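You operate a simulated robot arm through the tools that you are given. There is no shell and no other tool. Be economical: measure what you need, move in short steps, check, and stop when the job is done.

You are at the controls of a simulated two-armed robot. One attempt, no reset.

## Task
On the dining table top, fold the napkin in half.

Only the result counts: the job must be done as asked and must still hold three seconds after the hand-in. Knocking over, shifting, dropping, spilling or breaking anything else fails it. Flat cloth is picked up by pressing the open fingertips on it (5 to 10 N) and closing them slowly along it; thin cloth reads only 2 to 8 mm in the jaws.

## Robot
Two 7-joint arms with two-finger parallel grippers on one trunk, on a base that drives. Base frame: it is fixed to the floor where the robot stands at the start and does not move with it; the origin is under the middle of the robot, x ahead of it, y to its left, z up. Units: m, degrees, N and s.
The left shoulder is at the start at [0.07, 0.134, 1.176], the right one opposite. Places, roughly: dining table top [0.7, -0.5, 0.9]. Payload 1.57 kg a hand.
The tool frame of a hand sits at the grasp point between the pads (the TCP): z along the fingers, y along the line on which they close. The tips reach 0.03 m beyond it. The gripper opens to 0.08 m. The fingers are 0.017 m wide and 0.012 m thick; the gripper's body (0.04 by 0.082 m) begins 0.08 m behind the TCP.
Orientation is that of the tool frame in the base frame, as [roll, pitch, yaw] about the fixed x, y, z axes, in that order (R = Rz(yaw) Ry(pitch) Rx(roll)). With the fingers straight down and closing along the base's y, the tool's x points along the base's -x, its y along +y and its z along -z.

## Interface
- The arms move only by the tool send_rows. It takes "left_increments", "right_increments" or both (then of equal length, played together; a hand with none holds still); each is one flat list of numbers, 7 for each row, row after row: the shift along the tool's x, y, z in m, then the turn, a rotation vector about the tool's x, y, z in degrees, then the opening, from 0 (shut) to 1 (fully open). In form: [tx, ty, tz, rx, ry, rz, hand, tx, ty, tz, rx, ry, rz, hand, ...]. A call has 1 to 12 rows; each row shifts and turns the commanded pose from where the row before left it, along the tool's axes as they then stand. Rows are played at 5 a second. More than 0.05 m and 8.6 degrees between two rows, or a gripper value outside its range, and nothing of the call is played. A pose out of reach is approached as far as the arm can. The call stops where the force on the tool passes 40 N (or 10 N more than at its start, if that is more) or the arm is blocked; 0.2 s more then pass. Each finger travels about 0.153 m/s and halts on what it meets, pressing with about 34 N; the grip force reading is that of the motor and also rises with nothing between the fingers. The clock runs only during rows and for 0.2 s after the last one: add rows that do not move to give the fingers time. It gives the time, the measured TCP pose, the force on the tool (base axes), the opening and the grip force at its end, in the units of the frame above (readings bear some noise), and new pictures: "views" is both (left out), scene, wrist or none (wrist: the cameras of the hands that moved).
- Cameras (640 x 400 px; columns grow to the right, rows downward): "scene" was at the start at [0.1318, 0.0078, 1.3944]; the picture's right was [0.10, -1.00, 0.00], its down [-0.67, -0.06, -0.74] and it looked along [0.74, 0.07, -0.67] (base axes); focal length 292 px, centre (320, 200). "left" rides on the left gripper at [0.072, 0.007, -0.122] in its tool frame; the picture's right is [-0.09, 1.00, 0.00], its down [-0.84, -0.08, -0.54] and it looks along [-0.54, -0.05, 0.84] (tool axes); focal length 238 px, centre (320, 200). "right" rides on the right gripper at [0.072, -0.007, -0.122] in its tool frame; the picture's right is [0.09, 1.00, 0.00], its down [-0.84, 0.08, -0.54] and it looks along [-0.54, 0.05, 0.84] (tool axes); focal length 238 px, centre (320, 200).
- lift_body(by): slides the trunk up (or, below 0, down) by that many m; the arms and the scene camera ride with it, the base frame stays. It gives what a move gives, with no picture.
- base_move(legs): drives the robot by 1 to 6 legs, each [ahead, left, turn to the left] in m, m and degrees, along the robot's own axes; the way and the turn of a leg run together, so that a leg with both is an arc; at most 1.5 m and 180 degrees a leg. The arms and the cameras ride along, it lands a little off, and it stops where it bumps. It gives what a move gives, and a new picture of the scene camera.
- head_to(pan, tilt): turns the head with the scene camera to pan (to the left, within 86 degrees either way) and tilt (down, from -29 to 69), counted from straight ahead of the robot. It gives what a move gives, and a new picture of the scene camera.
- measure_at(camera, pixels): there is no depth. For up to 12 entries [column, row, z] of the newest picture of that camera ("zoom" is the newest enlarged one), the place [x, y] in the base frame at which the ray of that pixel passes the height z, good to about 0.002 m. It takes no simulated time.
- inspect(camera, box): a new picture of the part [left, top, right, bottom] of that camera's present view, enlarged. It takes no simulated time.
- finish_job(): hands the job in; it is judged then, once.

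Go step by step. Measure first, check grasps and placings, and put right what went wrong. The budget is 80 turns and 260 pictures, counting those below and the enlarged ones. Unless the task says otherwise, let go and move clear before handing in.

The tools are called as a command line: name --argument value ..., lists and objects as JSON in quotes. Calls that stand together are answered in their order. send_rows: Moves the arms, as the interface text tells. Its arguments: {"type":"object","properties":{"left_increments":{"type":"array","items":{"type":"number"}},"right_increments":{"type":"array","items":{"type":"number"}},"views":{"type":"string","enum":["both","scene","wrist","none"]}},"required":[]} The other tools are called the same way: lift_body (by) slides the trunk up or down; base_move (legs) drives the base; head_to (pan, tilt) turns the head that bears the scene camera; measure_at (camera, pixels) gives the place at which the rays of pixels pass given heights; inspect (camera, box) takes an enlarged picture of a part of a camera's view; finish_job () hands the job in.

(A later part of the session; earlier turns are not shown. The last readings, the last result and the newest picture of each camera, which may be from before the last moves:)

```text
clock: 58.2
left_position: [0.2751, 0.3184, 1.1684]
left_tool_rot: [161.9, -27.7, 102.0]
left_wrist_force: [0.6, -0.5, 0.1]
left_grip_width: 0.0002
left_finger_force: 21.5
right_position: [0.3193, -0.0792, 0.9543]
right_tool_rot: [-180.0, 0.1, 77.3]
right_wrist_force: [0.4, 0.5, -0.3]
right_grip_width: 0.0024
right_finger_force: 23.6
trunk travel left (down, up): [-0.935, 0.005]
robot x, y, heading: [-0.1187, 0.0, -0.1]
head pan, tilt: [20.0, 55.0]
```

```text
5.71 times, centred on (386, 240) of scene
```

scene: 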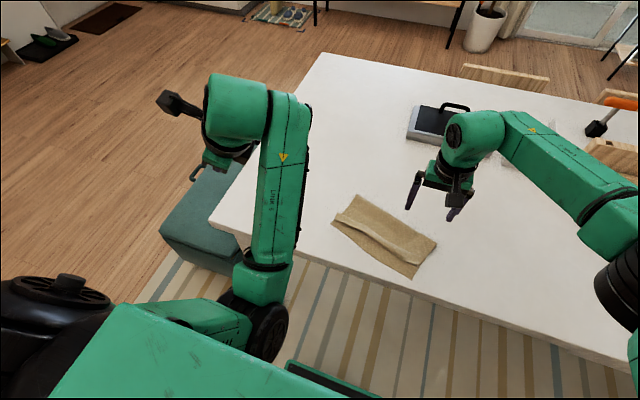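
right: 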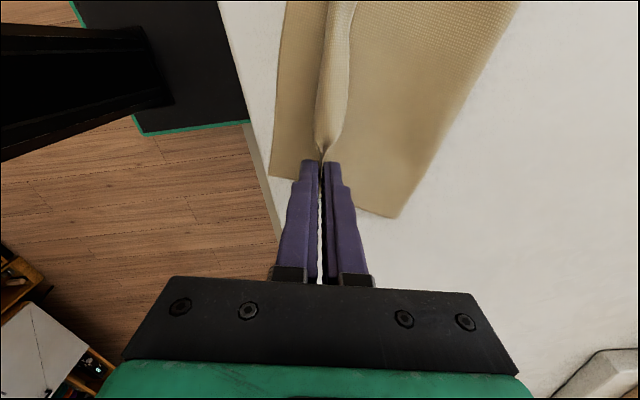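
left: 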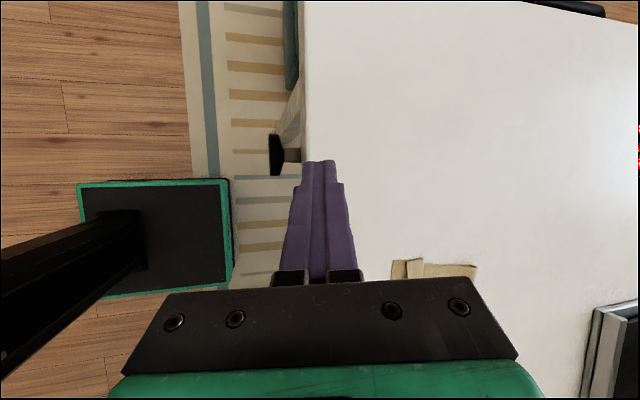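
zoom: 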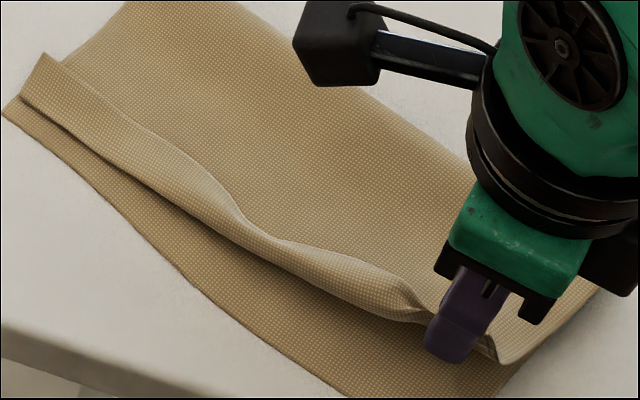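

The curl is gripped (2.4 mm) with nothing else lifted. I raise it, carry it toward the near edge, and lower it there.

send_rows --right_increments '[0, 0, -0.02, 0, 0, 0, 0, 0, -0.015, -0.01, 0, 0, 0, 0, 0, -0.015, 0.005, 0, 0, 0, 0, 0, -0.005, 0.02, 0, 0, 0, 0, 0, 0, 0, 0, 0, 0, 0]' --views "wrist"

inspect --camera "scene" --box '[330, 205, 442, 275]'

```text
clock: 59.4
left_position: [0.2755, 0.3196, 1.1669]
left_tool_rot: [162.0, -27.7, 102.1]
left_wrist_force: [0.3, 0.7, -0.2]
left_grip_width: 0.0001
left_finger_force: 21.3
right_position: [0.2846, -0.0701, 0.9609]
right_tool_rot: [180.0, 0.1, 77.1]
right_wrist_force: [-0.5, 0.3, -0.4]
right_grip_width: 0.0025
right_finger_force: 23.8
trunk travel left (down, up): [-0.935, 0.005]
robot x, y, heading: [-0.1215, -0.0018, -0.1]
head pan, tilt: [20.0, 55.0]
```

right: 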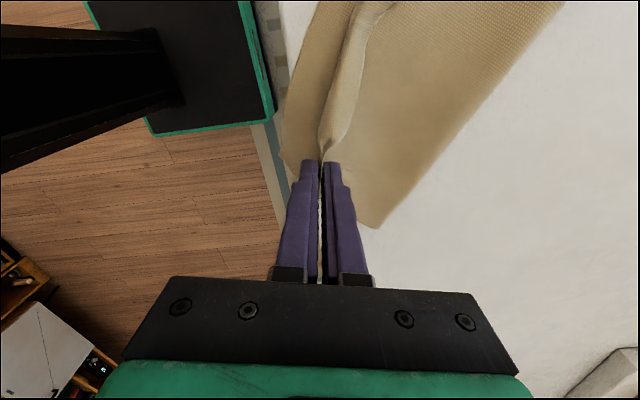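

```text
5.71 times, centred on (386, 240) of scene
```

zoom: 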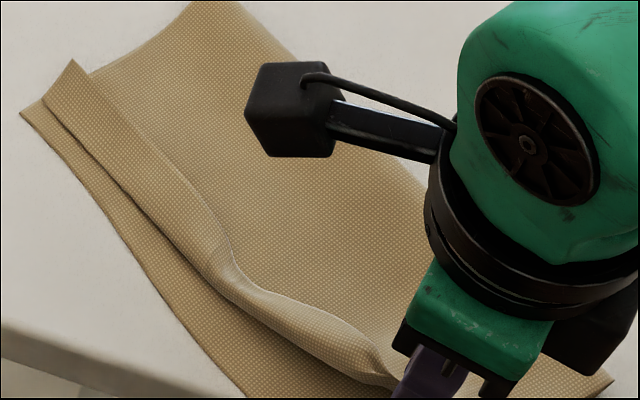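

The pull dragged the stack toward the table edge. I move back in +x, set it down, release, and look.

send_rows --right_increments '[0, 0.015, 0.005, 0, 0, 0, 0, 0, 0.015, 0.01, 0, 0, 0, 0, 0, 0.005, 0.006, 0, 0, 0, 0, 0, 0, 0, 0, 0, 0, 0.1, 0, 0, 0, 0, 0, 0, 0.3, 0, 0, 0, 0, 0, 0, 0.3, 0, 0, -0.03, 0, 0, 0, 0.3, 0, 0, -0.05, 0, 0, 0, 0.3, 0, 0.05, 0, 0, 0, 0, 0.3, 0, 0.05, 0, 0, 0, 0, 0.3, 0, 0.03, -0.03, 0, 0, 0, 0.3]' --views "wrist"

inspect --camera "scene" --box '[312, 185, 456, 275]'

```text
clock: 61.8
left_position: [0.2744, 0.319, 1.1673]
left_tool_rot: [161.8, -27.7, 102.1]
left_wrist_force: [-0.6, 1.5, 0.9]
left_grip_width: 0.0
left_finger_force: 21.3
right_position: [0.4445, -0.1064, 1.0494]
right_tool_rot: [-180.0, 0.3, 77.2]
right_wrist_force: [0.3, -0.3, 0.0]
right_grip_width: 0.0241
right_finger_force: 0.0
trunk travel left (down, up): [-0.935, 0.005]
robot x, y, heading: [-0.1195, 0.0, -0.4]
head pan, tilt: [20.0, 55.0]
```

right: 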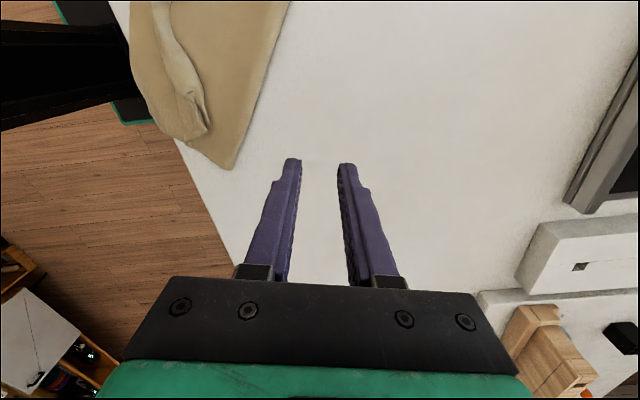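

```text
4.44 times, centred on (384, 230) of scene
```

zoom: 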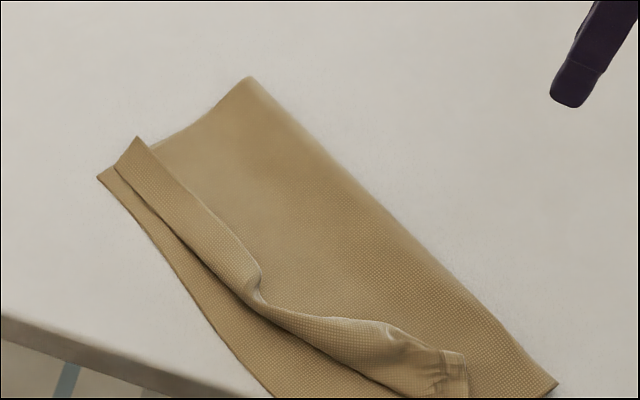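

The right part may hang over the table's near edge, so I turn the head to see it all.

head_to --pan 0 --tilt 58

inspect --camera "scene" --box '[220, 150, 380, 250]'

```text
clock: 62.6
left_position: [0.2746, 0.3183, 1.1673]
left_tool_rot: [161.9, -27.7, 102.0]
left_wrist_force: [-0.6, -0.7, 0.5]
left_grip_width: 0.0001
left_finger_force: 21.0
right_position: [0.4451, -0.1061, 1.048]
right_tool_rot: [-179.9, 0.2, 77.2]
right_wrist_force: [0.1, -0.1, -0.3]
right_grip_width: 0.0236
right_finger_force: 0.1
trunk travel left (down, up): [-0.935, 0.005]
robot x, y, heading: [-0.1209, -0.0024, -0.1]
head pan, tilt: [0.0, 58.0]
```

scene: 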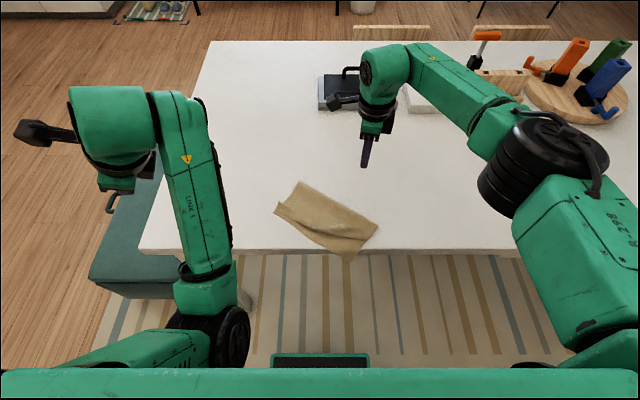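

```text
4.00 times, centred on (300, 200) of scene
```

zoom: 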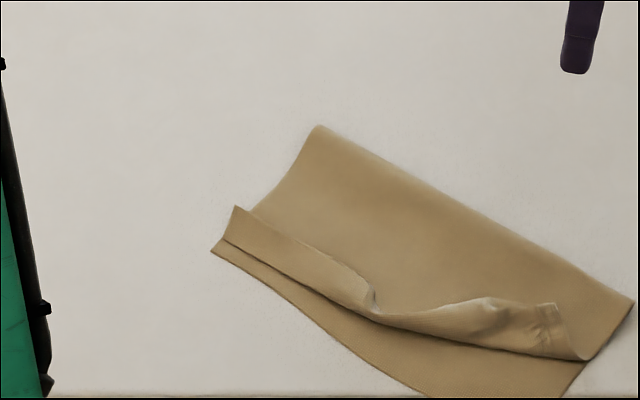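

The near-right corner hangs slightly over the edge. Since pressing moves the stack as one block, I'll press two open fingertips on its middle, drag it back onto the table and straighten it. I measure first.

measure_at --camera "zoom" --pixels '[[318, 125, 0.904], [633, 303, 0.904], [212, 250, 0.9], [420, 235, 0.904], [480, 270, 0.904], [235, 207, 0.906], [370, 295, 0.908], [585, 358, 0.904], [555, 305, 0.906], [400, 386, 0.9], [100, 393, 0.9]]'

```text
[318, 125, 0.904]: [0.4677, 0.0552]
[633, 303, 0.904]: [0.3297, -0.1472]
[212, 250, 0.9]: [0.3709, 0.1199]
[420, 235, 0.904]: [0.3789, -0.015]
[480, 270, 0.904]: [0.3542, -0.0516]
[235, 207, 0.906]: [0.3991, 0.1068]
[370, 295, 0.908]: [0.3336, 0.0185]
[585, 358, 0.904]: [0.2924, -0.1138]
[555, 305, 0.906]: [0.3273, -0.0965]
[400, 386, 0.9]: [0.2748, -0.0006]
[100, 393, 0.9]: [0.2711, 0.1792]
```

I rotate the hand parallel to the crease, which is 34° off y, and come down above the flat doubled area.

send_rows --right_increments '[0, 0, 0, 0, 0, -8.5, 1, 0, 0, 0, 0, 0, -8.5, 1, 0, 0, 0, 0, 0, -8.5, 1, 0, 0, 0, 0, 0, -8.5, 1, 0, 0, 0, 0, 0, -8.5, 1, 0, 0, 0, 0, 0, -8.5, 1, 0, 0, 0, 0, 0, -8.5, 1, 0, 0, 0, 0, 0, -8.5, 1, 0.032, 0.0088, 0.033, 0, 0, 0, 1, 0.032, 0.0088, 0.033, 0, 0, 0, 1, 0.032, 0.0088, 0.033, 0, 0, 0, 1, 0, 0, 0, 0, 0, 0, 1]' --views "both"

```text
clock: 65.2
left_position: [0.2742, 0.318, 1.1676]
left_tool_rot: [162.0, -27.7, 102.1]
left_wrist_force: [0.2, 0.4, -0.1]
left_grip_width: 0.0
left_finger_force: 21.5
right_position: [0.3814, -0.0316, 0.9486]
right_tool_rot: [-179.8, 0.1, 145.2]
right_wrist_force: [-1.0, -0.4, -0.1]
right_grip_width: 0.0802
right_finger_force: 0.2
trunk travel left (down, up): [-0.935, 0.005]
robot x, y, heading: [-0.1202, 0.0054, -0.1]
head pan, tilt: [0.0, 58.0]
```

scene: 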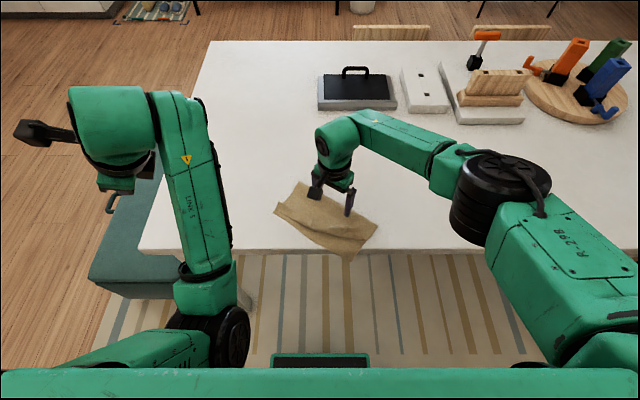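
right: 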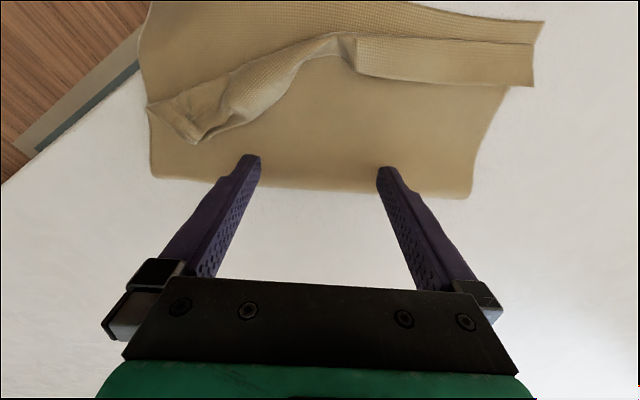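

Both tips are over the doubled area next to the crease. I press down to about 8 N.

send_rows --right_increments '[0, 0, 0.012, 0, 0, 0, 1, 0, 0, 0.004, 0, 0, 0, 1, 0, 0, 0.0015, 0, 0, 0, 1, 0, 0, 0, 0, 0, 0, 1]' --views "none"

```text
clock: 66.2
left_position: [0.2735, 0.3187, 1.1681]
left_tool_rot: [161.9, -27.7, 102.1]
left_wrist_force: [-0.9, -0.4, 0.1]
left_grip_width: 0.0001
left_finger_force: 21.2
right_position: [0.3819, -0.0304, 0.9318]
right_tool_rot: [-179.8, 0.1, 145.2]
right_wrist_force: [0.3, -0.1, 0.0]
right_grip_width: 0.0799
right_finger_force: 0.1
trunk travel left (down, up): [-0.935, 0.005]
robot x, y, heading: [-0.1212, -0.0024, -0.1]
head pan, tilt: [0.0, 58.0]
```

send_rows --right_increments '[0, 0, 0.0014, 0, 0, 0, 1, -0.0123, 0.0086, 0, 0, 0, -4.25, 1, -0.0129, 0.0077, 0, 0, 0, -4.25, 1, -0.0134, 0.0067, 0, 0, 0, -4.25, 1, -0.0139, 0.0056, 0, 0, 0, -4.25, 1, -0.0143, 0.0046, 0, 0, 0, -4.25, 1, -0.0146, 0.0036, 0, 0, 0, -4.25, 1, 0, 0, 0, 0, 0, -4.25, 1, 0, 0, 0, 0, 0, -4.25, 1]' --views "wrist"

```text
clock: 68.2
left_position: [0.2735, 0.3205, 1.167]
left_tool_rot: [161.9, -27.6, 102.0]
left_wrist_force: [-0.3, 1.5, -0.7]
left_grip_width: 0.0
left_finger_force: 21.2
right_position: [0.423, -0.0298, 0.953]
right_tool_rot: [-179.7, 0.1, 179.3]
right_wrist_force: [0.2, -0.1, -0.5]
right_grip_width: 0.0801
right_finger_force: 0.1
right hand out of reach, approached as far as the arm can: row 4, 5, 6, 7
trunk travel left (down, up): [-0.935, 0.005]
robot x, y, heading: [-0.1232, -0.0018, -0.1]
head pan, tilt: [0.0, 58.0]
```

right: 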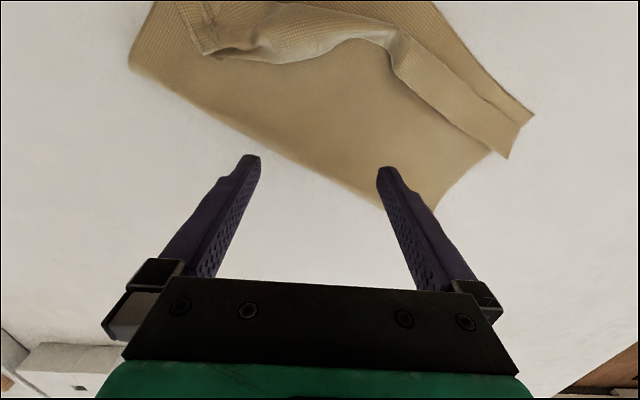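

The right arm ran out of reach with the trunk this high, but the stack is partly back. I raise the right hand and also try to raise the left so that I can lower the trunk safely.

send_rows --left_increments '[0, 0, -0.03, 0, 0, 0, 0, 0, 0, -0.03, 0, 0, 0, 0, 0, 0, -0.03, 0, 0, 0, 0, 0, 0, -0.03, 0, 0, 0, 0]' --right_increments '[0, 0, -0.03, 0, 0, 0, 1, 0, 0, -0.03, 0, 0, 0, 1, 0, 0, -0.03, 0, 0, 0, 1, 0, 0, -0.03, 0, 0, 0, 1]' --views "both"

```text
clock: 68.8
left_position: [0.2566, 0.337, 1.2279]
left_tool_rot: [159.1, -36.5, 107.5]
left_wrist_force: [0.7, -0.3, 0.2]
left_grip_width: 0.0
left_finger_force: 21.4
left hand out of reach, approached as far as the arm can: row 2
right_position: [0.4254, -0.0336, 1.0041]
right_tool_rot: [-179.8, -0.1, 179.1]
right_wrist_force: [-0.4, 0.9, 0.4]
right_grip_width: 0.0801
right_finger_force: 0.0
trunk travel left (down, up): [-0.935, 0.005]
robot x, y, heading: [-0.1188, 0.0008, 0.0]
head pan, tilt: [0.0, 58.0]
stopped in row 2 (left hand): the arm was blocked; the commanded pose is now the measured one
```

scene: 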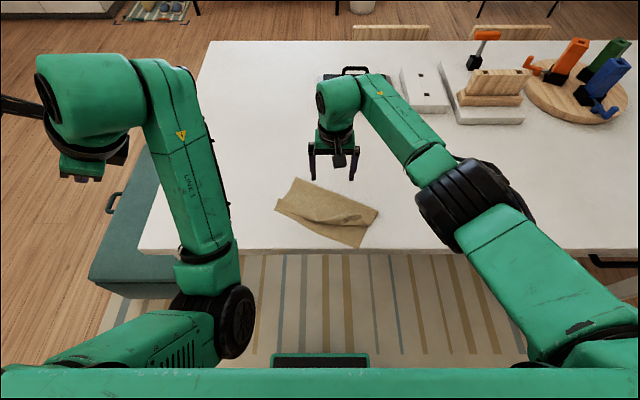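
right: 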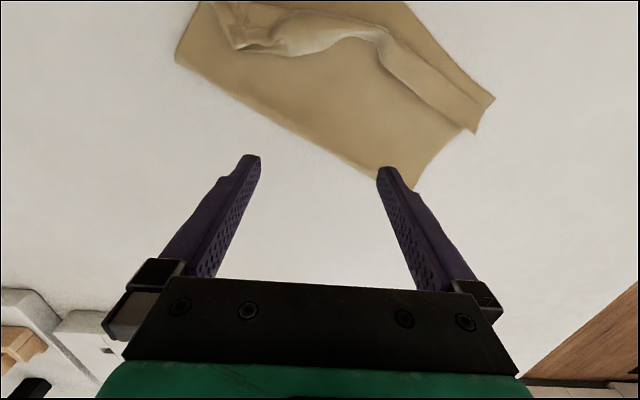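
left: 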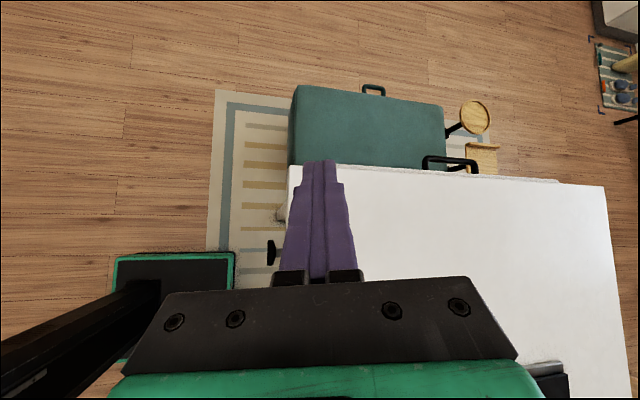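

The stack is back on the table and the left hand is higher. I raise the right more, then lower the trunk by 0.08.

send_rows --right_increments '[0, 0, -0.03, 0, 0, 0, 1, 0, 0, -0.03, 0, 0, 0, 1]' --views "none"

lift_body --by -0.04

lift_body --by -0.04

inspect --camera "scene" --box '[220, 150, 412, 270]'

```text
clock: 69.4
left_position: [0.2574, 0.3381, 1.2262]
left_tool_rot: [159.0, -36.4, 107.5]
left_wrist_force: [-0.2, 0.5, 0.0]
left_grip_width: 0.0003
left_finger_force: 21.4
right_position: [0.4262, -0.0316, 1.0638]
right_tool_rot: [-179.7, -0.1, 179.0]
right_wrist_force: [-0.6, 0.4, -0.1]
right_grip_width: 0.0799
right_finger_force: 0.0
trunk travel left (down, up): [-0.935, 0.005]
robot x, y, heading: [-0.1179, -0.0005, -0.3]
head pan, tilt: [0.0, 58.0]
```

```text
clock: 70.2
left_position: [0.258, 0.339, 1.1855]
left_tool_rot: [159.0, -36.5, 107.4]
left_wrist_force: [0.0, -0.2, 0.2]
left_grip_width: 0.0002
left_finger_force: 21.0
right_position: [0.4269, -0.0307, 1.0249]
right_tool_rot: [-179.8, 0.0, 179.0]
right_wrist_force: [1.1, 0.0, 0.3]
right_grip_width: 0.08
right_finger_force: 0.1
trunk travel left (down, up): [-0.895, 0.045]
robot x, y, heading: [-0.1185, -0.0008, 0.0]
head pan, tilt: [0.0, 58.0]
```

```text
clock: 71.1
left_position: [0.257, 0.3388, 1.1454]
left_tool_rot: [159.0, -36.4, 107.4]
left_wrist_force: [0.1, 0.3, -0.4]
left_grip_width: 0.0
left_finger_force: 21.4
right_position: [0.4262, -0.0308, 0.9846]
right_tool_rot: [-179.9, 0.0, 179.1]
right_wrist_force: [0.8, -0.4, 0.3]
right_grip_width: 0.0801
right_finger_force: 0.0
trunk travel left (down, up): [-0.855, 0.085]
robot x, y, heading: [-0.1166, -0.0023, -0.1]
head pan, tilt: [0.0, 58.0]
```

```text
3.33 times, centred on (316, 210) of scene
```

zoom: 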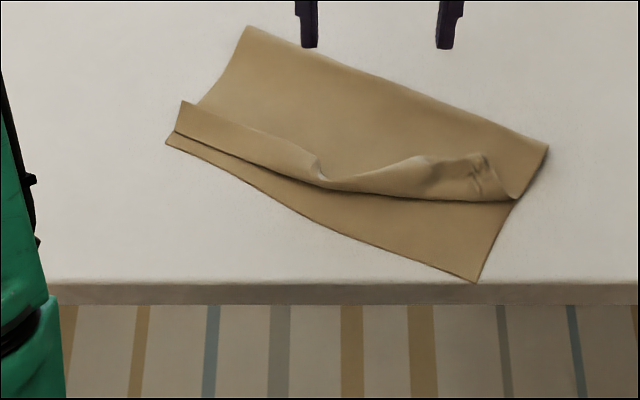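

Everything is on the table again. I measure the stack to press and drag it further in.

measure_at --camera "zoom" --pixels '[[250, 27, 0.904], [548, 147, 0.904], [166, 142, 0.9], [474, 282, 0.9], [380, 120, 0.904], [183, 102, 0.906], [320, 180, 0.906], [420, 158, 0.908], [515, 200, 0.904]]'

```text
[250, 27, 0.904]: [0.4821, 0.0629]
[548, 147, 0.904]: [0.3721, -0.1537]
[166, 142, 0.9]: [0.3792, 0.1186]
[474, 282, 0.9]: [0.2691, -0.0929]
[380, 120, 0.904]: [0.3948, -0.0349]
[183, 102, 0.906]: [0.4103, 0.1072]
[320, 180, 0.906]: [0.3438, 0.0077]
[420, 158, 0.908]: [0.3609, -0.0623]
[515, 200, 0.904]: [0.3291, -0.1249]
```

send_rows --right_increments '[0, 0, 0, 0, 0, 8.5, 1, 0, 0, 0, 0, 0, 8.5, 1, 0, 0, 0, 0, 0, 8.5, 1, 0.0214, -0.0154, 0.035, 0, 0, 0, 1, 0, 0, 0.015, 0, 0, 0, 1, 0, 0, 0.0035, 0, 0, 0, 1, 0, 0, 0, 0, 0, 0, 1]' --views "wrist"

```text
clock: 72.7
left_position: [0.2581, 0.3377, 1.146]
left_tool_rot: [159.0, -36.4, 107.4]
left_wrist_force: [0.0, 0.3, -0.5]
left_grip_width: 0.0002
left_finger_force: 21.6
right_position: [0.4014, -0.0354, 0.9316]
right_tool_rot: [-180.0, 0.0, 153.6]
right_wrist_force: [-0.1, 0.5, 4.6]
right_grip_width: 0.0798
right_finger_force: 0.0
trunk travel left (down, up): [-0.855, 0.085]
robot x, y, heading: [-0.1217, 0.0018, -0.2]
head pan, tilt: [0.0, 58.0]
```

right: 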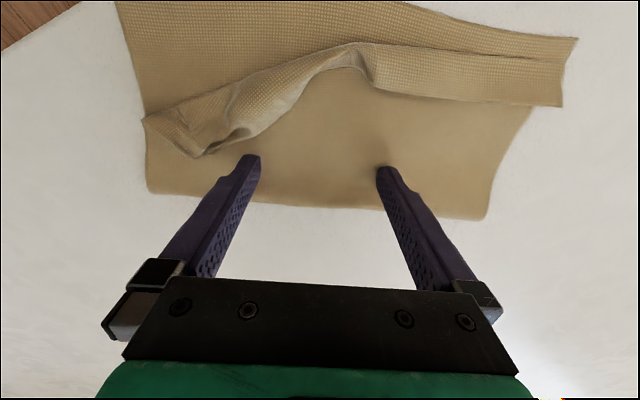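

Contact at 4.6 N, with the tips next to the crease. I add a little pressure and drag it in while turning it square.

send_rows --right_increments '[0, 0, 0.0005, 0, 0, 0, 1, -0.0098, 0.005, 0, 0, 0, -4.3, 1, -0.0101, 0.0042, 0, 0, 0, -4.3, 1, -0.0104, 0.0035, 0, 0, 0, -4.3, 1, -0.0107, 0.0027, 0, 0, 0, -4.3, 1, -0.0108, 0.0019, 0, 0, 0, -4.3, 1, -0.011, 0.001, 0, 0, 0, -4.3, 1, 0, 0, 0, 0, 0, 0, 1, 0, 0, -0.04, 0, 0, 0, 1]' --views "wrist"

inspect --camera "scene" --box '[220, 150, 412, 270]'

```text
clock: 74.7
left_position: [0.2564, 0.3381, 1.1469]
left_tool_rot: [159.0, -36.5, 107.4]
left_wrist_force: [0.1, -1.1, 0.2]
left_grip_width: 0.0001
left_finger_force: 20.9
right_position: [0.4428, -0.036, 0.972]
right_tool_rot: [-179.9, -0.1, 179.5]
right_wrist_force: [0.1, -0.7, 0.1]
right_grip_width: 0.0798
right_finger_force: 0.1
right hand out of reach, approached as far as the arm can: row 6, 7
trunk travel left (down, up): [-0.855, 0.085]
robot x, y, heading: [-0.1168, -0.0014, -0.1]
head pan, tilt: [0.0, 58.0]
```

right: 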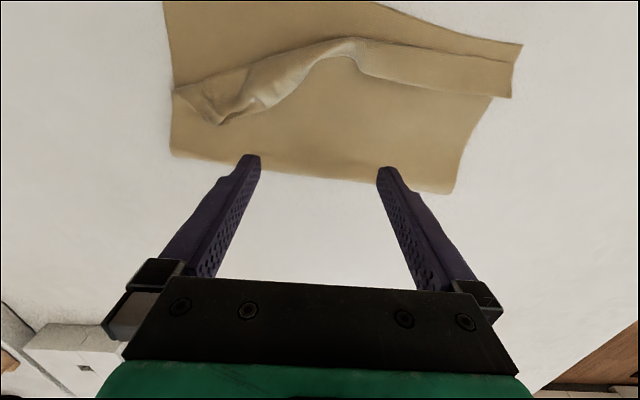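

```text
3.33 times, centred on (316, 210) of scene
```

zoom: 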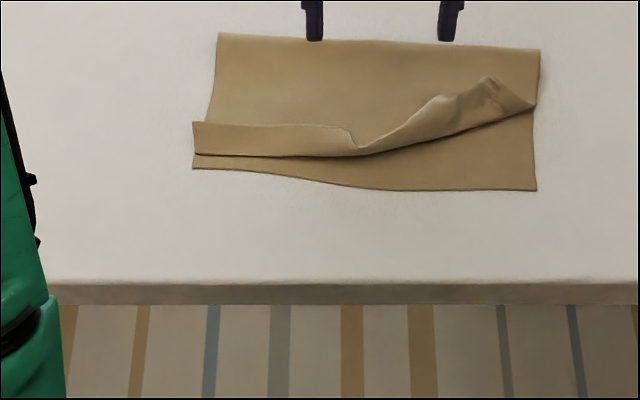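

The stack is square and safely on the table. The right end of the curl is now a bigger triangular flap with its corner at zoom (490,78), which I can pinch and pull to the near-right corner at (537,190). I measure it.

measure_at --camera "zoom" --pixels '[[490, 78, 0.906], [535, 105, 0.906], [537, 190, 0.9], [355, 148, 0.906], [430, 105, 0.907], [460, 90, 0.907], [193, 122, 0.906], [195, 154, 0.904], [193, 168, 0.9], [219, 33, 0.904], [541, 50, 0.904], [380, 188, 0.9]]'

measure_at --camera "right" --pixels '[[220, 124, 0.906], [172, 92, 0.904], [355, 50, 0.906], [250, 112, 0.906]]'

inspect --camera "right" --box '[140, 40, 300, 140]'

```text
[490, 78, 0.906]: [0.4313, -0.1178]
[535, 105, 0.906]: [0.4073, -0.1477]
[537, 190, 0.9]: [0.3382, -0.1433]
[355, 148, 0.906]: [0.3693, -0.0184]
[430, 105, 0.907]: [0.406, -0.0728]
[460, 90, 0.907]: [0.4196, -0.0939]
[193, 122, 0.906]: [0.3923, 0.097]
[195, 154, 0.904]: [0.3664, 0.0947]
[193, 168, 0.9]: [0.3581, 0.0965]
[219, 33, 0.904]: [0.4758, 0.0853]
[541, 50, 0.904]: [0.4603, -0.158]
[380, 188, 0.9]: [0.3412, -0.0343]
```

```text
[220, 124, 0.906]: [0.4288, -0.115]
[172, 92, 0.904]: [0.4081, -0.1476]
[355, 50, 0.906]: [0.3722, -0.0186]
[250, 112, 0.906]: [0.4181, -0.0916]
```

```text
4.00 times, centred on (220, 90) of right
```

zoom: 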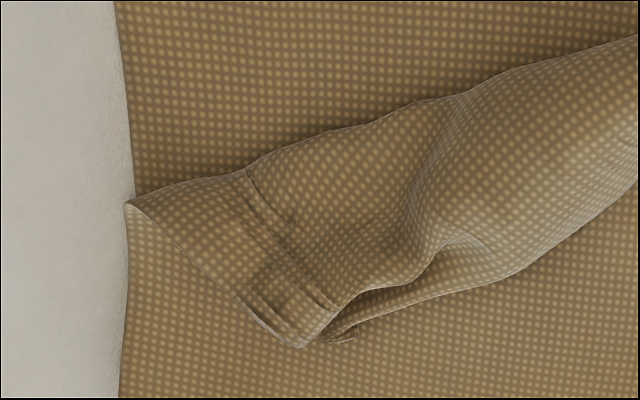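

The flap's tip points away from me with its apex at (0.430, −0.118). I place the open fingers to both sides of it, 12 mm in from the apex, and check just above.

send_rows --right_increments '[0.0125, -0.041, 0, 0, 0, 0, 0.7, 0.0125, -0.041, 0, 0, 0, 0, 0.7, 0, 0, 0.026, 0, 0, 0, 0.7, 0, 0, 0, 0, 0, 0, 0.7]' --views "wrist"

inspect --camera "right" --box '[200, 60, 440, 210]'

```text
clock: 75.7
left_position: [0.2557, 0.3391, 1.1458]
left_tool_rot: [159.0, -36.4, 107.4]
left_wrist_force: [0.0, -0.6, 0.2]
left_grip_width: 0.0001
left_finger_force: 21.4
right_position: [0.4166, -0.1154, 0.9454]
right_tool_rot: [-179.8, -0.1, 179.5]
right_wrist_force: [-0.7, 0.4, -0.4]
right_grip_width: 0.0557
right_finger_force: 0.1
trunk travel left (down, up): [-0.855, 0.085]
robot x, y, heading: [-0.1202, 0.0007, 0.0]
head pan, tilt: [0.0, 58.0]
```

right: 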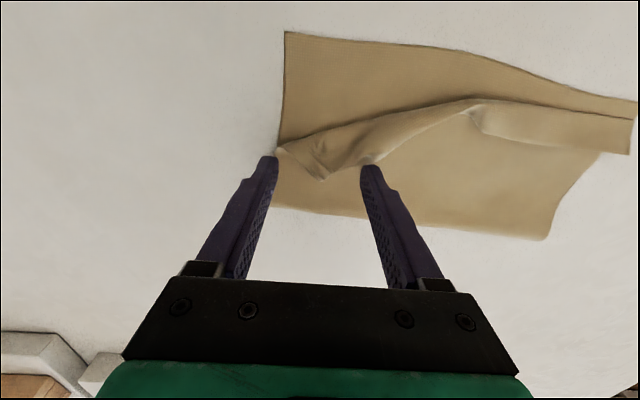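

```text
2.67 times, centred on (320, 135) of right
```

zoom: 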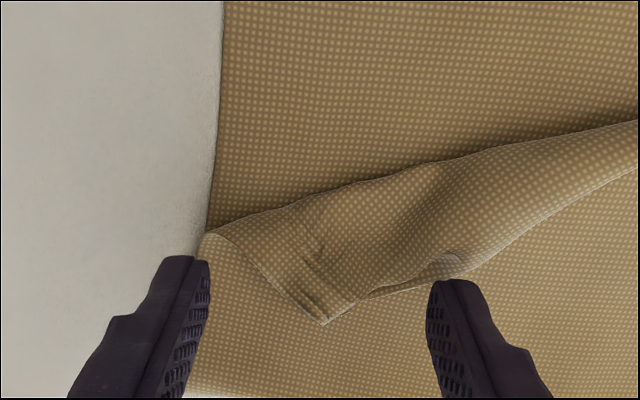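

The fingers straddle the flap tip nicely. I descend to just above the layers and close slowly.

send_rows --right_increments '[0, 0, 0.008, 0, 0, 0, 0.65, 0, 0, 0.0043, 0, 0, 0, 0.6, 0, 0, 0, 0, 0, 0, 0.53, 0, 0, 0, 0, 0, 0, 0.46, 0, 0, 0, 0, 0, 0, 0.39, 0, 0, 0, 0, 0, 0, 0.32, 0, 0, 0, 0, 0, 0, 0.25, 0, 0, 0, 0, 0, 0, 0.18, 0, 0, 0, 0, 0, 0, 0.11, 0, 0, 0, 0, 0, 0, 0.04, 0, 0, 0, 0, 0, 0, 0, 0, 0, 0, 0, 0, 0, 0]' --views "wrist"

inspect --camera "right" --box '[200, 60, 440, 210]'

```text
clock: 78.3
left_position: [0.2569, 0.3384, 1.1459]
left_tool_rot: [159.0, -36.4, 107.3]
left_wrist_force: [-0.1, 0.1, -1.1]
left_grip_width: 0.0
left_finger_force: 21.3
right_position: [0.4171, -0.116, 0.9337]
right_tool_rot: [-179.8, 0.0, 179.5]
right_wrist_force: [0.5, 0.2, -0.2]
right_grip_width: 0.0018
right_finger_force: 23.2
trunk travel left (down, up): [-0.855, 0.085]
robot x, y, heading: [-0.1221, 0.0005, -0.3]
head pan, tilt: [0.0, 58.0]
```

right: 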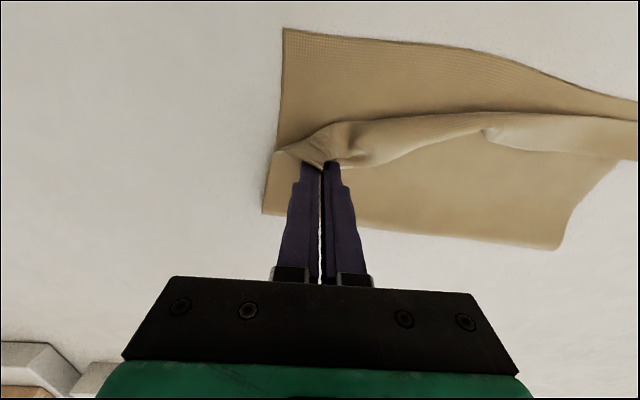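

```text
2.67 times, centred on (320, 135) of right
```

zoom: 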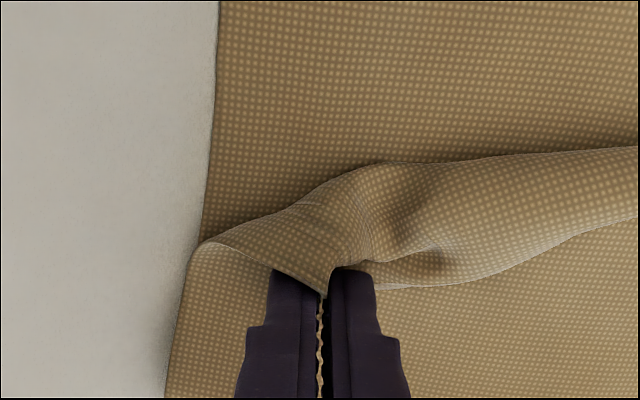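

The flap tip is gripped (1.8 mm) and the layers below are undisturbed. I lift it and carry it over toward the near-right corner.

send_rows --right_increments '[0, 0, -0.015, 0, 0, 0, 0, 0.005, -0.002, -0.015, 0, 0, 0, 0, 0.012, -0.004, -0.008, 0, 0, 0, 0, 0.014, -0.005, 0, 0, 0, 0, 0, 0.014, -0.005, 0.005, 0, 0, 0, 0, 0.012, -0.003, 0.01, 0, 0, 0, 0, 0, 0, 0, 0, 0, 0, 0]' --views "wrist"

inspect --camera "scene" --box '[220, 150, 412, 270]'

```text
clock: 79.9
left_position: [0.2581, 0.3396, 1.1456]
left_tool_rot: [159.0, -36.4, 107.3]
left_wrist_force: [-0.2, -0.1, 0.7]
left_grip_width: 0.0001
left_finger_force: 21.2
right_position: [0.3599, -0.1348, 0.9578]
right_tool_rot: [-179.9, -0.1, 179.4]
right_wrist_force: [-0.4, 0.1, -0.2]
right_grip_width: 0.0019
right_finger_force: 23.4
trunk travel left (down, up): [-0.855, 0.085]
robot x, y, heading: [-0.1184, 0.0043, 0.1]
head pan, tilt: [0.0, 58.0]
```

right: 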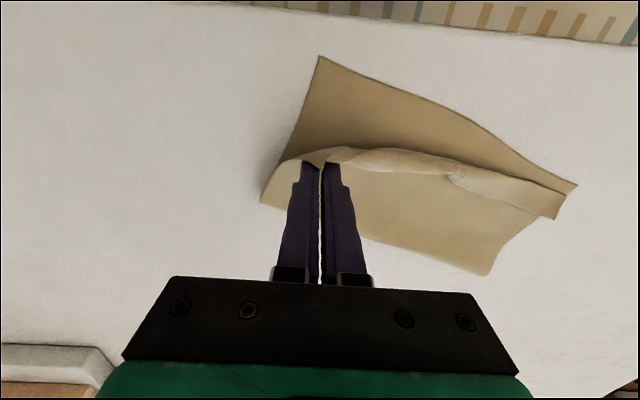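

```text
3.33 times, centred on (316, 210) of scene
```

zoom: 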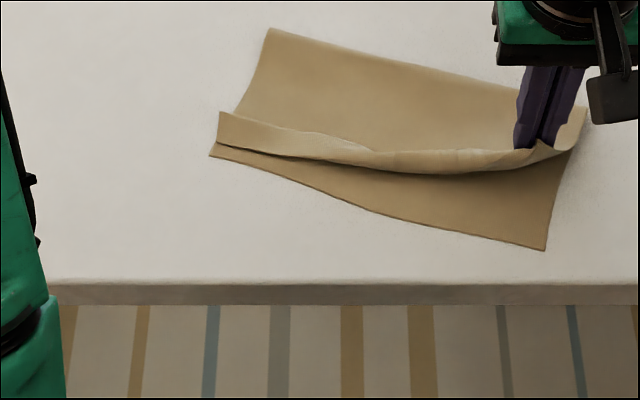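

The stack turned somewhat because the hem got taut along y. I measure where the corners are now, before going on.

measure_at --camera "zoom" --pixels '[[547, 250, 0.9], [586, 107, 0.904], [270, 28, 0.904], [220, 112, 0.906], [217, 143, 0.904], [210, 156, 0.9], [370, 165, 0.905], [380, 213, 0.9]]'

```text
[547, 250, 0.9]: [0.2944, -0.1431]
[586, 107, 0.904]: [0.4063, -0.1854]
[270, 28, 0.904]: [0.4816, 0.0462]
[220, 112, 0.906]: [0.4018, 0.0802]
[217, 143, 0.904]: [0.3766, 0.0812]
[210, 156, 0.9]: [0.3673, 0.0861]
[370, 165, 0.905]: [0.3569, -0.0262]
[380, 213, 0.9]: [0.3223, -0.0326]
```

There is still slack: the crease corner is 7 cm from the grip, and the top layer is about 12 cm long. I carry the grip to near the bottom layer's corner and lower it.

send_rows --right_increments '[0.01, 0.002, -0.004, 0, 0, 0, 0, 0.01, 0.002, 0, 0, 0, 0, 0, 0.01, 0, 0.002, 0, 0, 0, 0, 0.01, 0, 0.006, 0, 0, 0, 0, 0.008, 0, 0.008, 0, 0, 0, 0, 0, 0, 0.006, 0, 0, 0, 0, 0, 0, 0, 0, 0, 0, 0]' --views "wrist"

inspect --camera "scene" --box '[220, 150, 412, 270]'

```text
clock: 81.5
left_position: [0.2573, 0.3383, 1.1459]
left_tool_rot: [159.0, -36.4, 107.4]
left_wrist_force: [-0.1, -0.5, -0.3]
left_grip_width: 0.0
left_finger_force: 21.3
right_position: [0.3124, -0.129, 0.9395]
right_tool_rot: [-179.8, 0.1, 179.5]
right_wrist_force: [-0.4, -0.2, 0.1]
right_grip_width: 0.0019
right_finger_force: 23.7
trunk travel left (down, up): [-0.855, 0.085]
robot x, y, heading: [-0.119, -0.0005, -0.1]
head pan, tilt: [0.0, 58.0]
```

right: 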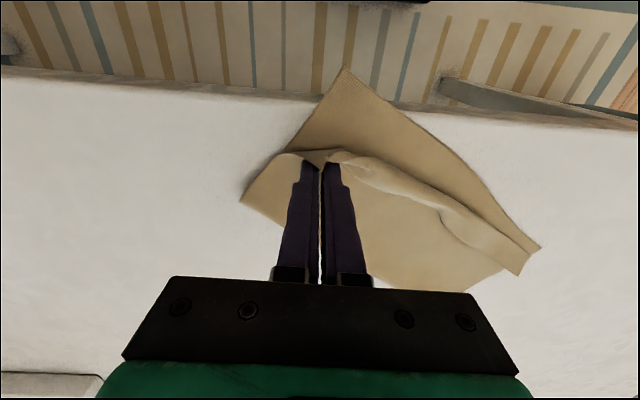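

```text
3.33 times, centred on (316, 210) of scene
```

zoom: 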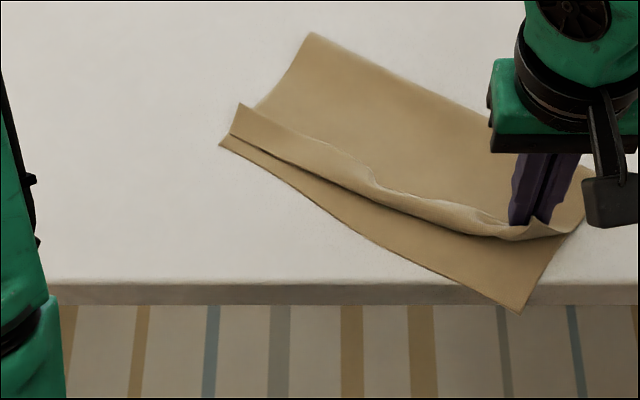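

Pulling low drags the whole stack, since the layers cling to each other more than to the table. I must peel the top layer up first, so I lift the grip high and slightly back over the crease.

send_rows --right_increments '[-0.005, 0, -0.015, 0, 0, 0, 0, -0.008, 0, -0.015, 0, 0, 0, 0, -0.01, 0, -0.015, 0, 0, 0, 0, -0.012, 0, -0.015, 0, 0, 0, 0, -0.012, 0, -0.012, 0, 0, 0, 0, -0.01, 0, -0.01, 0, 0, 0, 0, 0, 0, 0, 0, 0, 0, 0]' --views "wrist"

inspect --camera "scene" --box '[220, 150, 412, 270]'

```text
clock: 83.1
left_position: [0.2583, 0.3385, 1.1458]
left_tool_rot: [159.1, -36.4, 107.5]
left_wrist_force: [-0.3, 0.1, -0.1]
left_grip_width: 0.0001
left_finger_force: 21.6
right_position: [0.3699, -0.1308, 1.021]
right_tool_rot: [-179.8, 0.0, 179.5]
right_wrist_force: [0.7, 0.7, -0.8]
right_grip_width: 0.0018
right_finger_force: 23.7
trunk travel left (down, up): [-0.855, 0.085]
robot x, y, heading: [-0.1202, 0.0018, -0.2]
head pan, tilt: [0.0, 58.0]
```

right: 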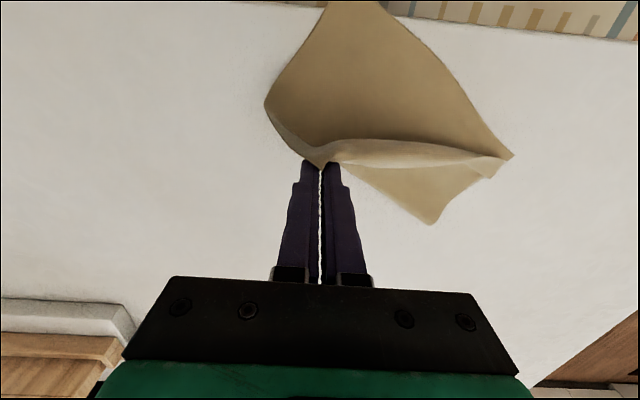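

```text
3.33 times, centred on (316, 210) of scene
```

zoom: 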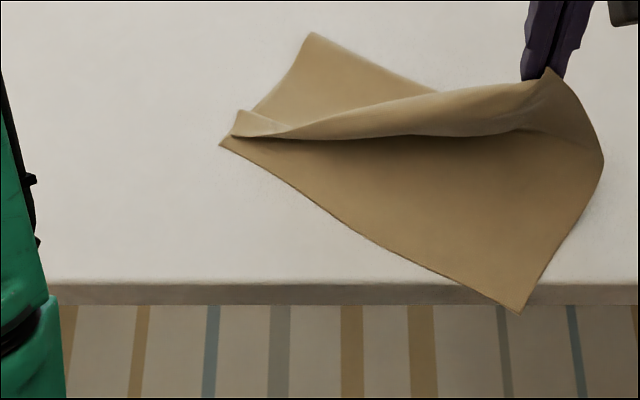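

Excellent: the top layer is peeled up with its corner in hand and the bottom stays flat. I measure the bottom corner at zoom (520,313) and lay the top corner down on it in an arc.

measure_at --camera "zoom" --pixels '[[520, 313, 0.9], [360, 232, 0.9], [222, 146, 0.9], [603, 160, 0.9], [310, 33, 0.904]]'

```text
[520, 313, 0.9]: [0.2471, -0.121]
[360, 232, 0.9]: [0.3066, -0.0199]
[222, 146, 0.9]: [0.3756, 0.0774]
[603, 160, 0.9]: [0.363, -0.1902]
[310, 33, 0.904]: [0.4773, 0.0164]
```

send_rows --right_increments '[0.0125, 0.001, 0.003, 0, 0, 0, 0, 0.0125, 0.001, 0.006, 0, 0, 0, 0, 0.015, 0.001, 0.011, 0, 0, 0, 0, 0.015, 0.001, 0.013, 0, 0, 0, 0, 0.015, 0, 0.016, 0, 0, 0, 0, 0.012, 0, 0.016, 0, 0, 0, 0, 0.012, 0, 0.014, 0, 0, 0, 0, 0, 0, 0.005, 0, 0, 0, 0, 0, 0, 0, 0, 0, 0, 0]' --views "wrist"

inspect --camera "scene" --box '[220, 150, 412, 270]'

```text
clock: 85.1
left_position: [0.2579, 0.3388, 1.1456]
left_tool_rot: [159.0, -36.5, 107.4]
left_wrist_force: [-0.9, 0.6, -0.7]
left_grip_width: 0.0
left_finger_force: 21.2
right_position: [0.2769, -0.1259, 0.9373]
right_tool_rot: [-179.7, 0.0, 179.4]
right_wrist_force: [0.1, -0.1, -0.1]
right_grip_width: 0.0019
right_finger_force: 23.3
trunk travel left (down, up): [-0.855, 0.085]
robot x, y, heading: [-0.1184, 0.0018, 0.2]
head pan, tilt: [0.0, 58.0]
```

right: 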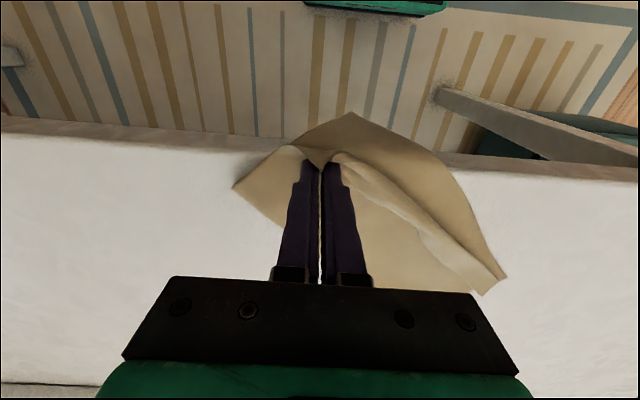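

```text
3.33 times, centred on (316, 210) of scene
```

zoom: 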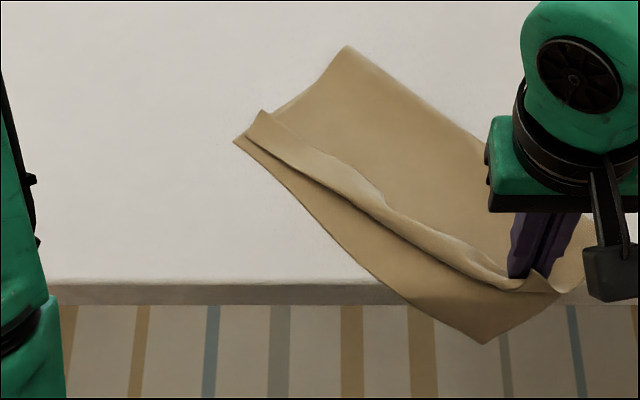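

Laying down only this corner drags the stack, because the middle of the curl still clings. I release the corner here and will next lift the edge at its middle. First I release and look.

send_rows --right_increments '[0, 0, 0.001, 0, 0, 0, 0.1, 0, 0, 0, 0, 0, 0, 0.25, 0, 0, 0, 0, 0, 0, 0.4, 0, 0, -0.03, 0, 0, 0, 0.4, 0, 0, -0.04, 0, 0, 0, 0.4, -0.03, 0.03, -0.01, 0, 0, 0, 0.6, -0.03, 0.03, 0, 0, 0, 0, 0.6, -0.03, 0.03, 0, 0, 0, 0, 0.6, 0, 0, 0, 0, 0, 0, 0.6]' --views "wrist"

inspect --camera "scene" --box '[220, 150, 412, 270]'

```text
clock: 87.1
left_position: [0.2567, 0.3381, 1.1473]
left_tool_rot: [159.1, -36.4, 107.4]
left_wrist_force: [-0.1, -0.5, -0.7]
left_grip_width: 0.0005
left_finger_force: 20.9
right_position: [0.3665, -0.0374, 1.0157]
right_tool_rot: [-179.8, -0.1, 179.5]
right_wrist_force: [0.6, -0.3, 0.5]
right_grip_width: 0.0481
right_finger_force: 0.1
trunk travel left (down, up): [-0.855, 0.085]
robot x, y, heading: [-0.1183, -0.0024, -0.2]
head pan, tilt: [0.0, 58.0]
```

right: 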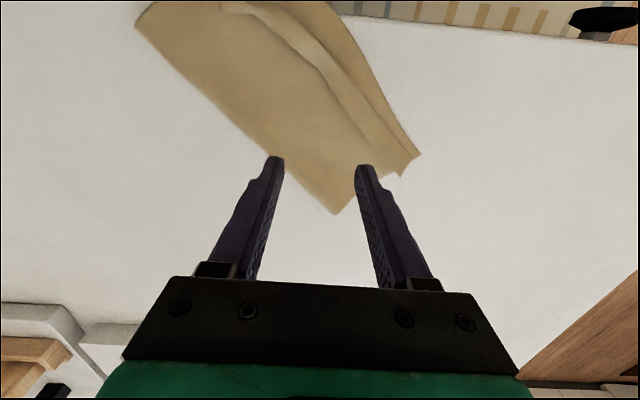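

```text
3.33 times, centred on (316, 210) of scene
```

zoom: 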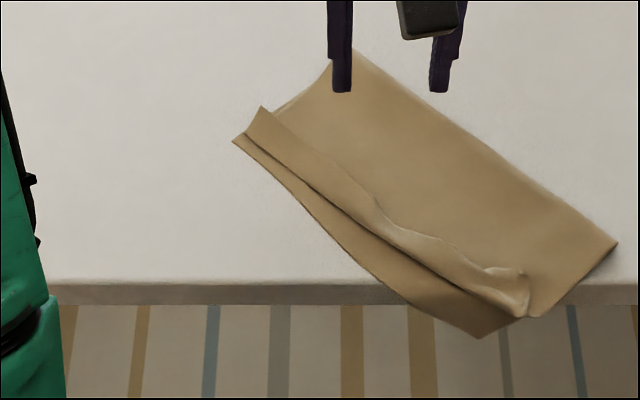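

The overhang has grown, so I press-drag the stack back in first. I measure.

measure_at --camera "zoom" --pixels '[[355, 52, 0.904], [617, 243, 0.904], [455, 165, 0.904], [480, 180, 0.904], [530, 315, 0.904], [480, 338, 0.9], [525, 272, 0.906], [380, 200, 0.906], [234, 141, 0.9]]'

```text
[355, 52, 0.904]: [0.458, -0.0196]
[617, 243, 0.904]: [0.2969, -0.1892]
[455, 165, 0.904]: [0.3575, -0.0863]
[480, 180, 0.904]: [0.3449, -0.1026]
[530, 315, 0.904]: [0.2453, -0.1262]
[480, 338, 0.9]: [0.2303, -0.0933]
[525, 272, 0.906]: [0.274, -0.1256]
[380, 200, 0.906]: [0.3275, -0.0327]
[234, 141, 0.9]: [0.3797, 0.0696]
```

send_rows --right_increments '[0, 0, 0, 0, 0, 8.6, 1, 0, 0, 0, 0, 0, 8.6, 1, 0, 0, 0, 0, 0, 8.6, 1, 0, 0, 0, 0, 0, 8.6, 1, 0, 0, 0, 0, 0, 8.6, 1, -0.0123, -0.0199, 0.033, 0, 0, 0, 1, -0.0123, -0.0199, 0.033, 0, 0, 0, 1, 0, 0, 0.014, 0, 0, 0, 1, 0, 0, 0.0042, 0, 0, 0, 1, 0, 0, 0, 0, 0, 0, 1]' --views "wrist"

```text
clock: 89.3
left_position: [0.2567, 0.3386, 1.1465]
left_tool_rot: [159.0, -36.3, 107.4]
left_wrist_force: [1.0, 0.5, 0.2]
left_grip_width: 0.0
left_finger_force: 21.8
right_position: [0.3565, -0.0826, 0.9328]
right_tool_rot: [-179.8, 0.1, 136.4]
right_wrist_force: [0.9, -0.2, 0.0]
right_grip_width: 0.0803
right_finger_force: 0.0
trunk travel left (down, up): [-0.855, 0.085]
robot x, y, heading: [-0.1186, -0.0022, 0.1]
head pan, tilt: [0.0, 58.0]
```

right: 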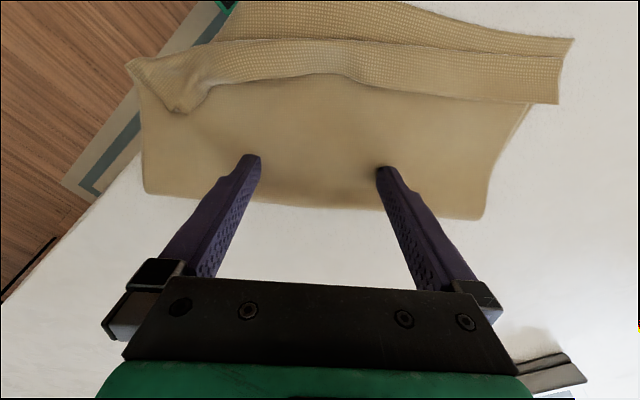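

The tips are in place. I press 2 mm more and drag it in while turning it square.

send_rows --right_increments '[0, 0, 0.002, 0, 0, 0, 1, -0.0016, 0.0119, 0, 0, 0, -5.4, 1, -0.0028, 0.0117, 0, 0, 0, -5.4, 1, -0.0038, 0.0114, 0, 0, 0, -5.4, 1, -0.0048, 0.011, 0, 0, 0, -5.4, 1, -0.0059, 0.0105, 0, 0, 0, -5.4, 1, -0.0069, 0.0099, 0, 0, 0, -5.4, 1, -0.0077, 0.0092, 0, 0, 0, -5.4, 1, -0.0086, 0.0084, 0, 0, 0, -5.4, 1, 0, 0, 0, 0, 0, 0, 1, 0, 0, -0.04, 0, 0, 0, 1]' --views "wrist"

inspect --camera "scene" --box '[220, 150, 412, 270]'

```text
clock: 91.7
left_position: [0.2589, 0.3386, 1.1458]
left_tool_rot: [159.1, -36.5, 107.5]
left_wrist_force: [0.6, -0.2, 0.1]
left_grip_width: 0.0002
left_finger_force: 21.2
right_position: [0.4318, -0.0229, 0.9676]
right_tool_rot: [-179.7, 0.0, 179.7]
right_wrist_force: [-0.1, -0.4, 0.9]
right_grip_width: 0.0802
right_finger_force: 0.1
trunk travel left (down, up): [-0.855, 0.085]
robot x, y, heading: [-0.118, -0.0008, -0.2]
head pan, tilt: [0.0, 58.0]
```

right: 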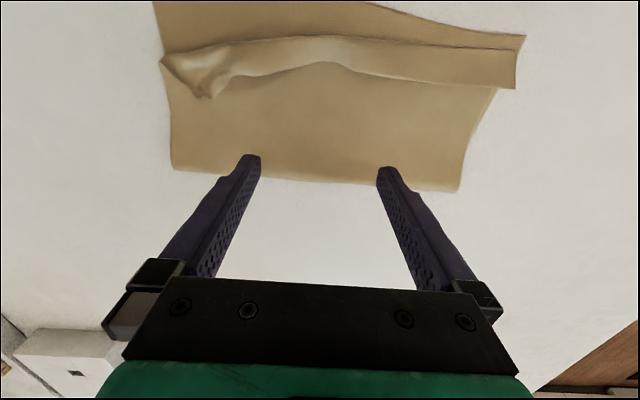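

```text
3.33 times, centred on (316, 210) of scene
```

zoom: 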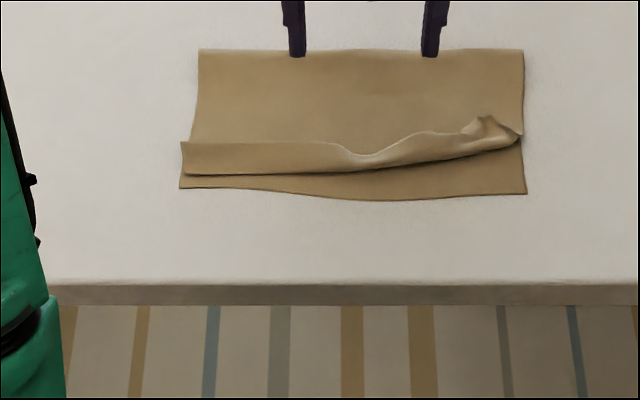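

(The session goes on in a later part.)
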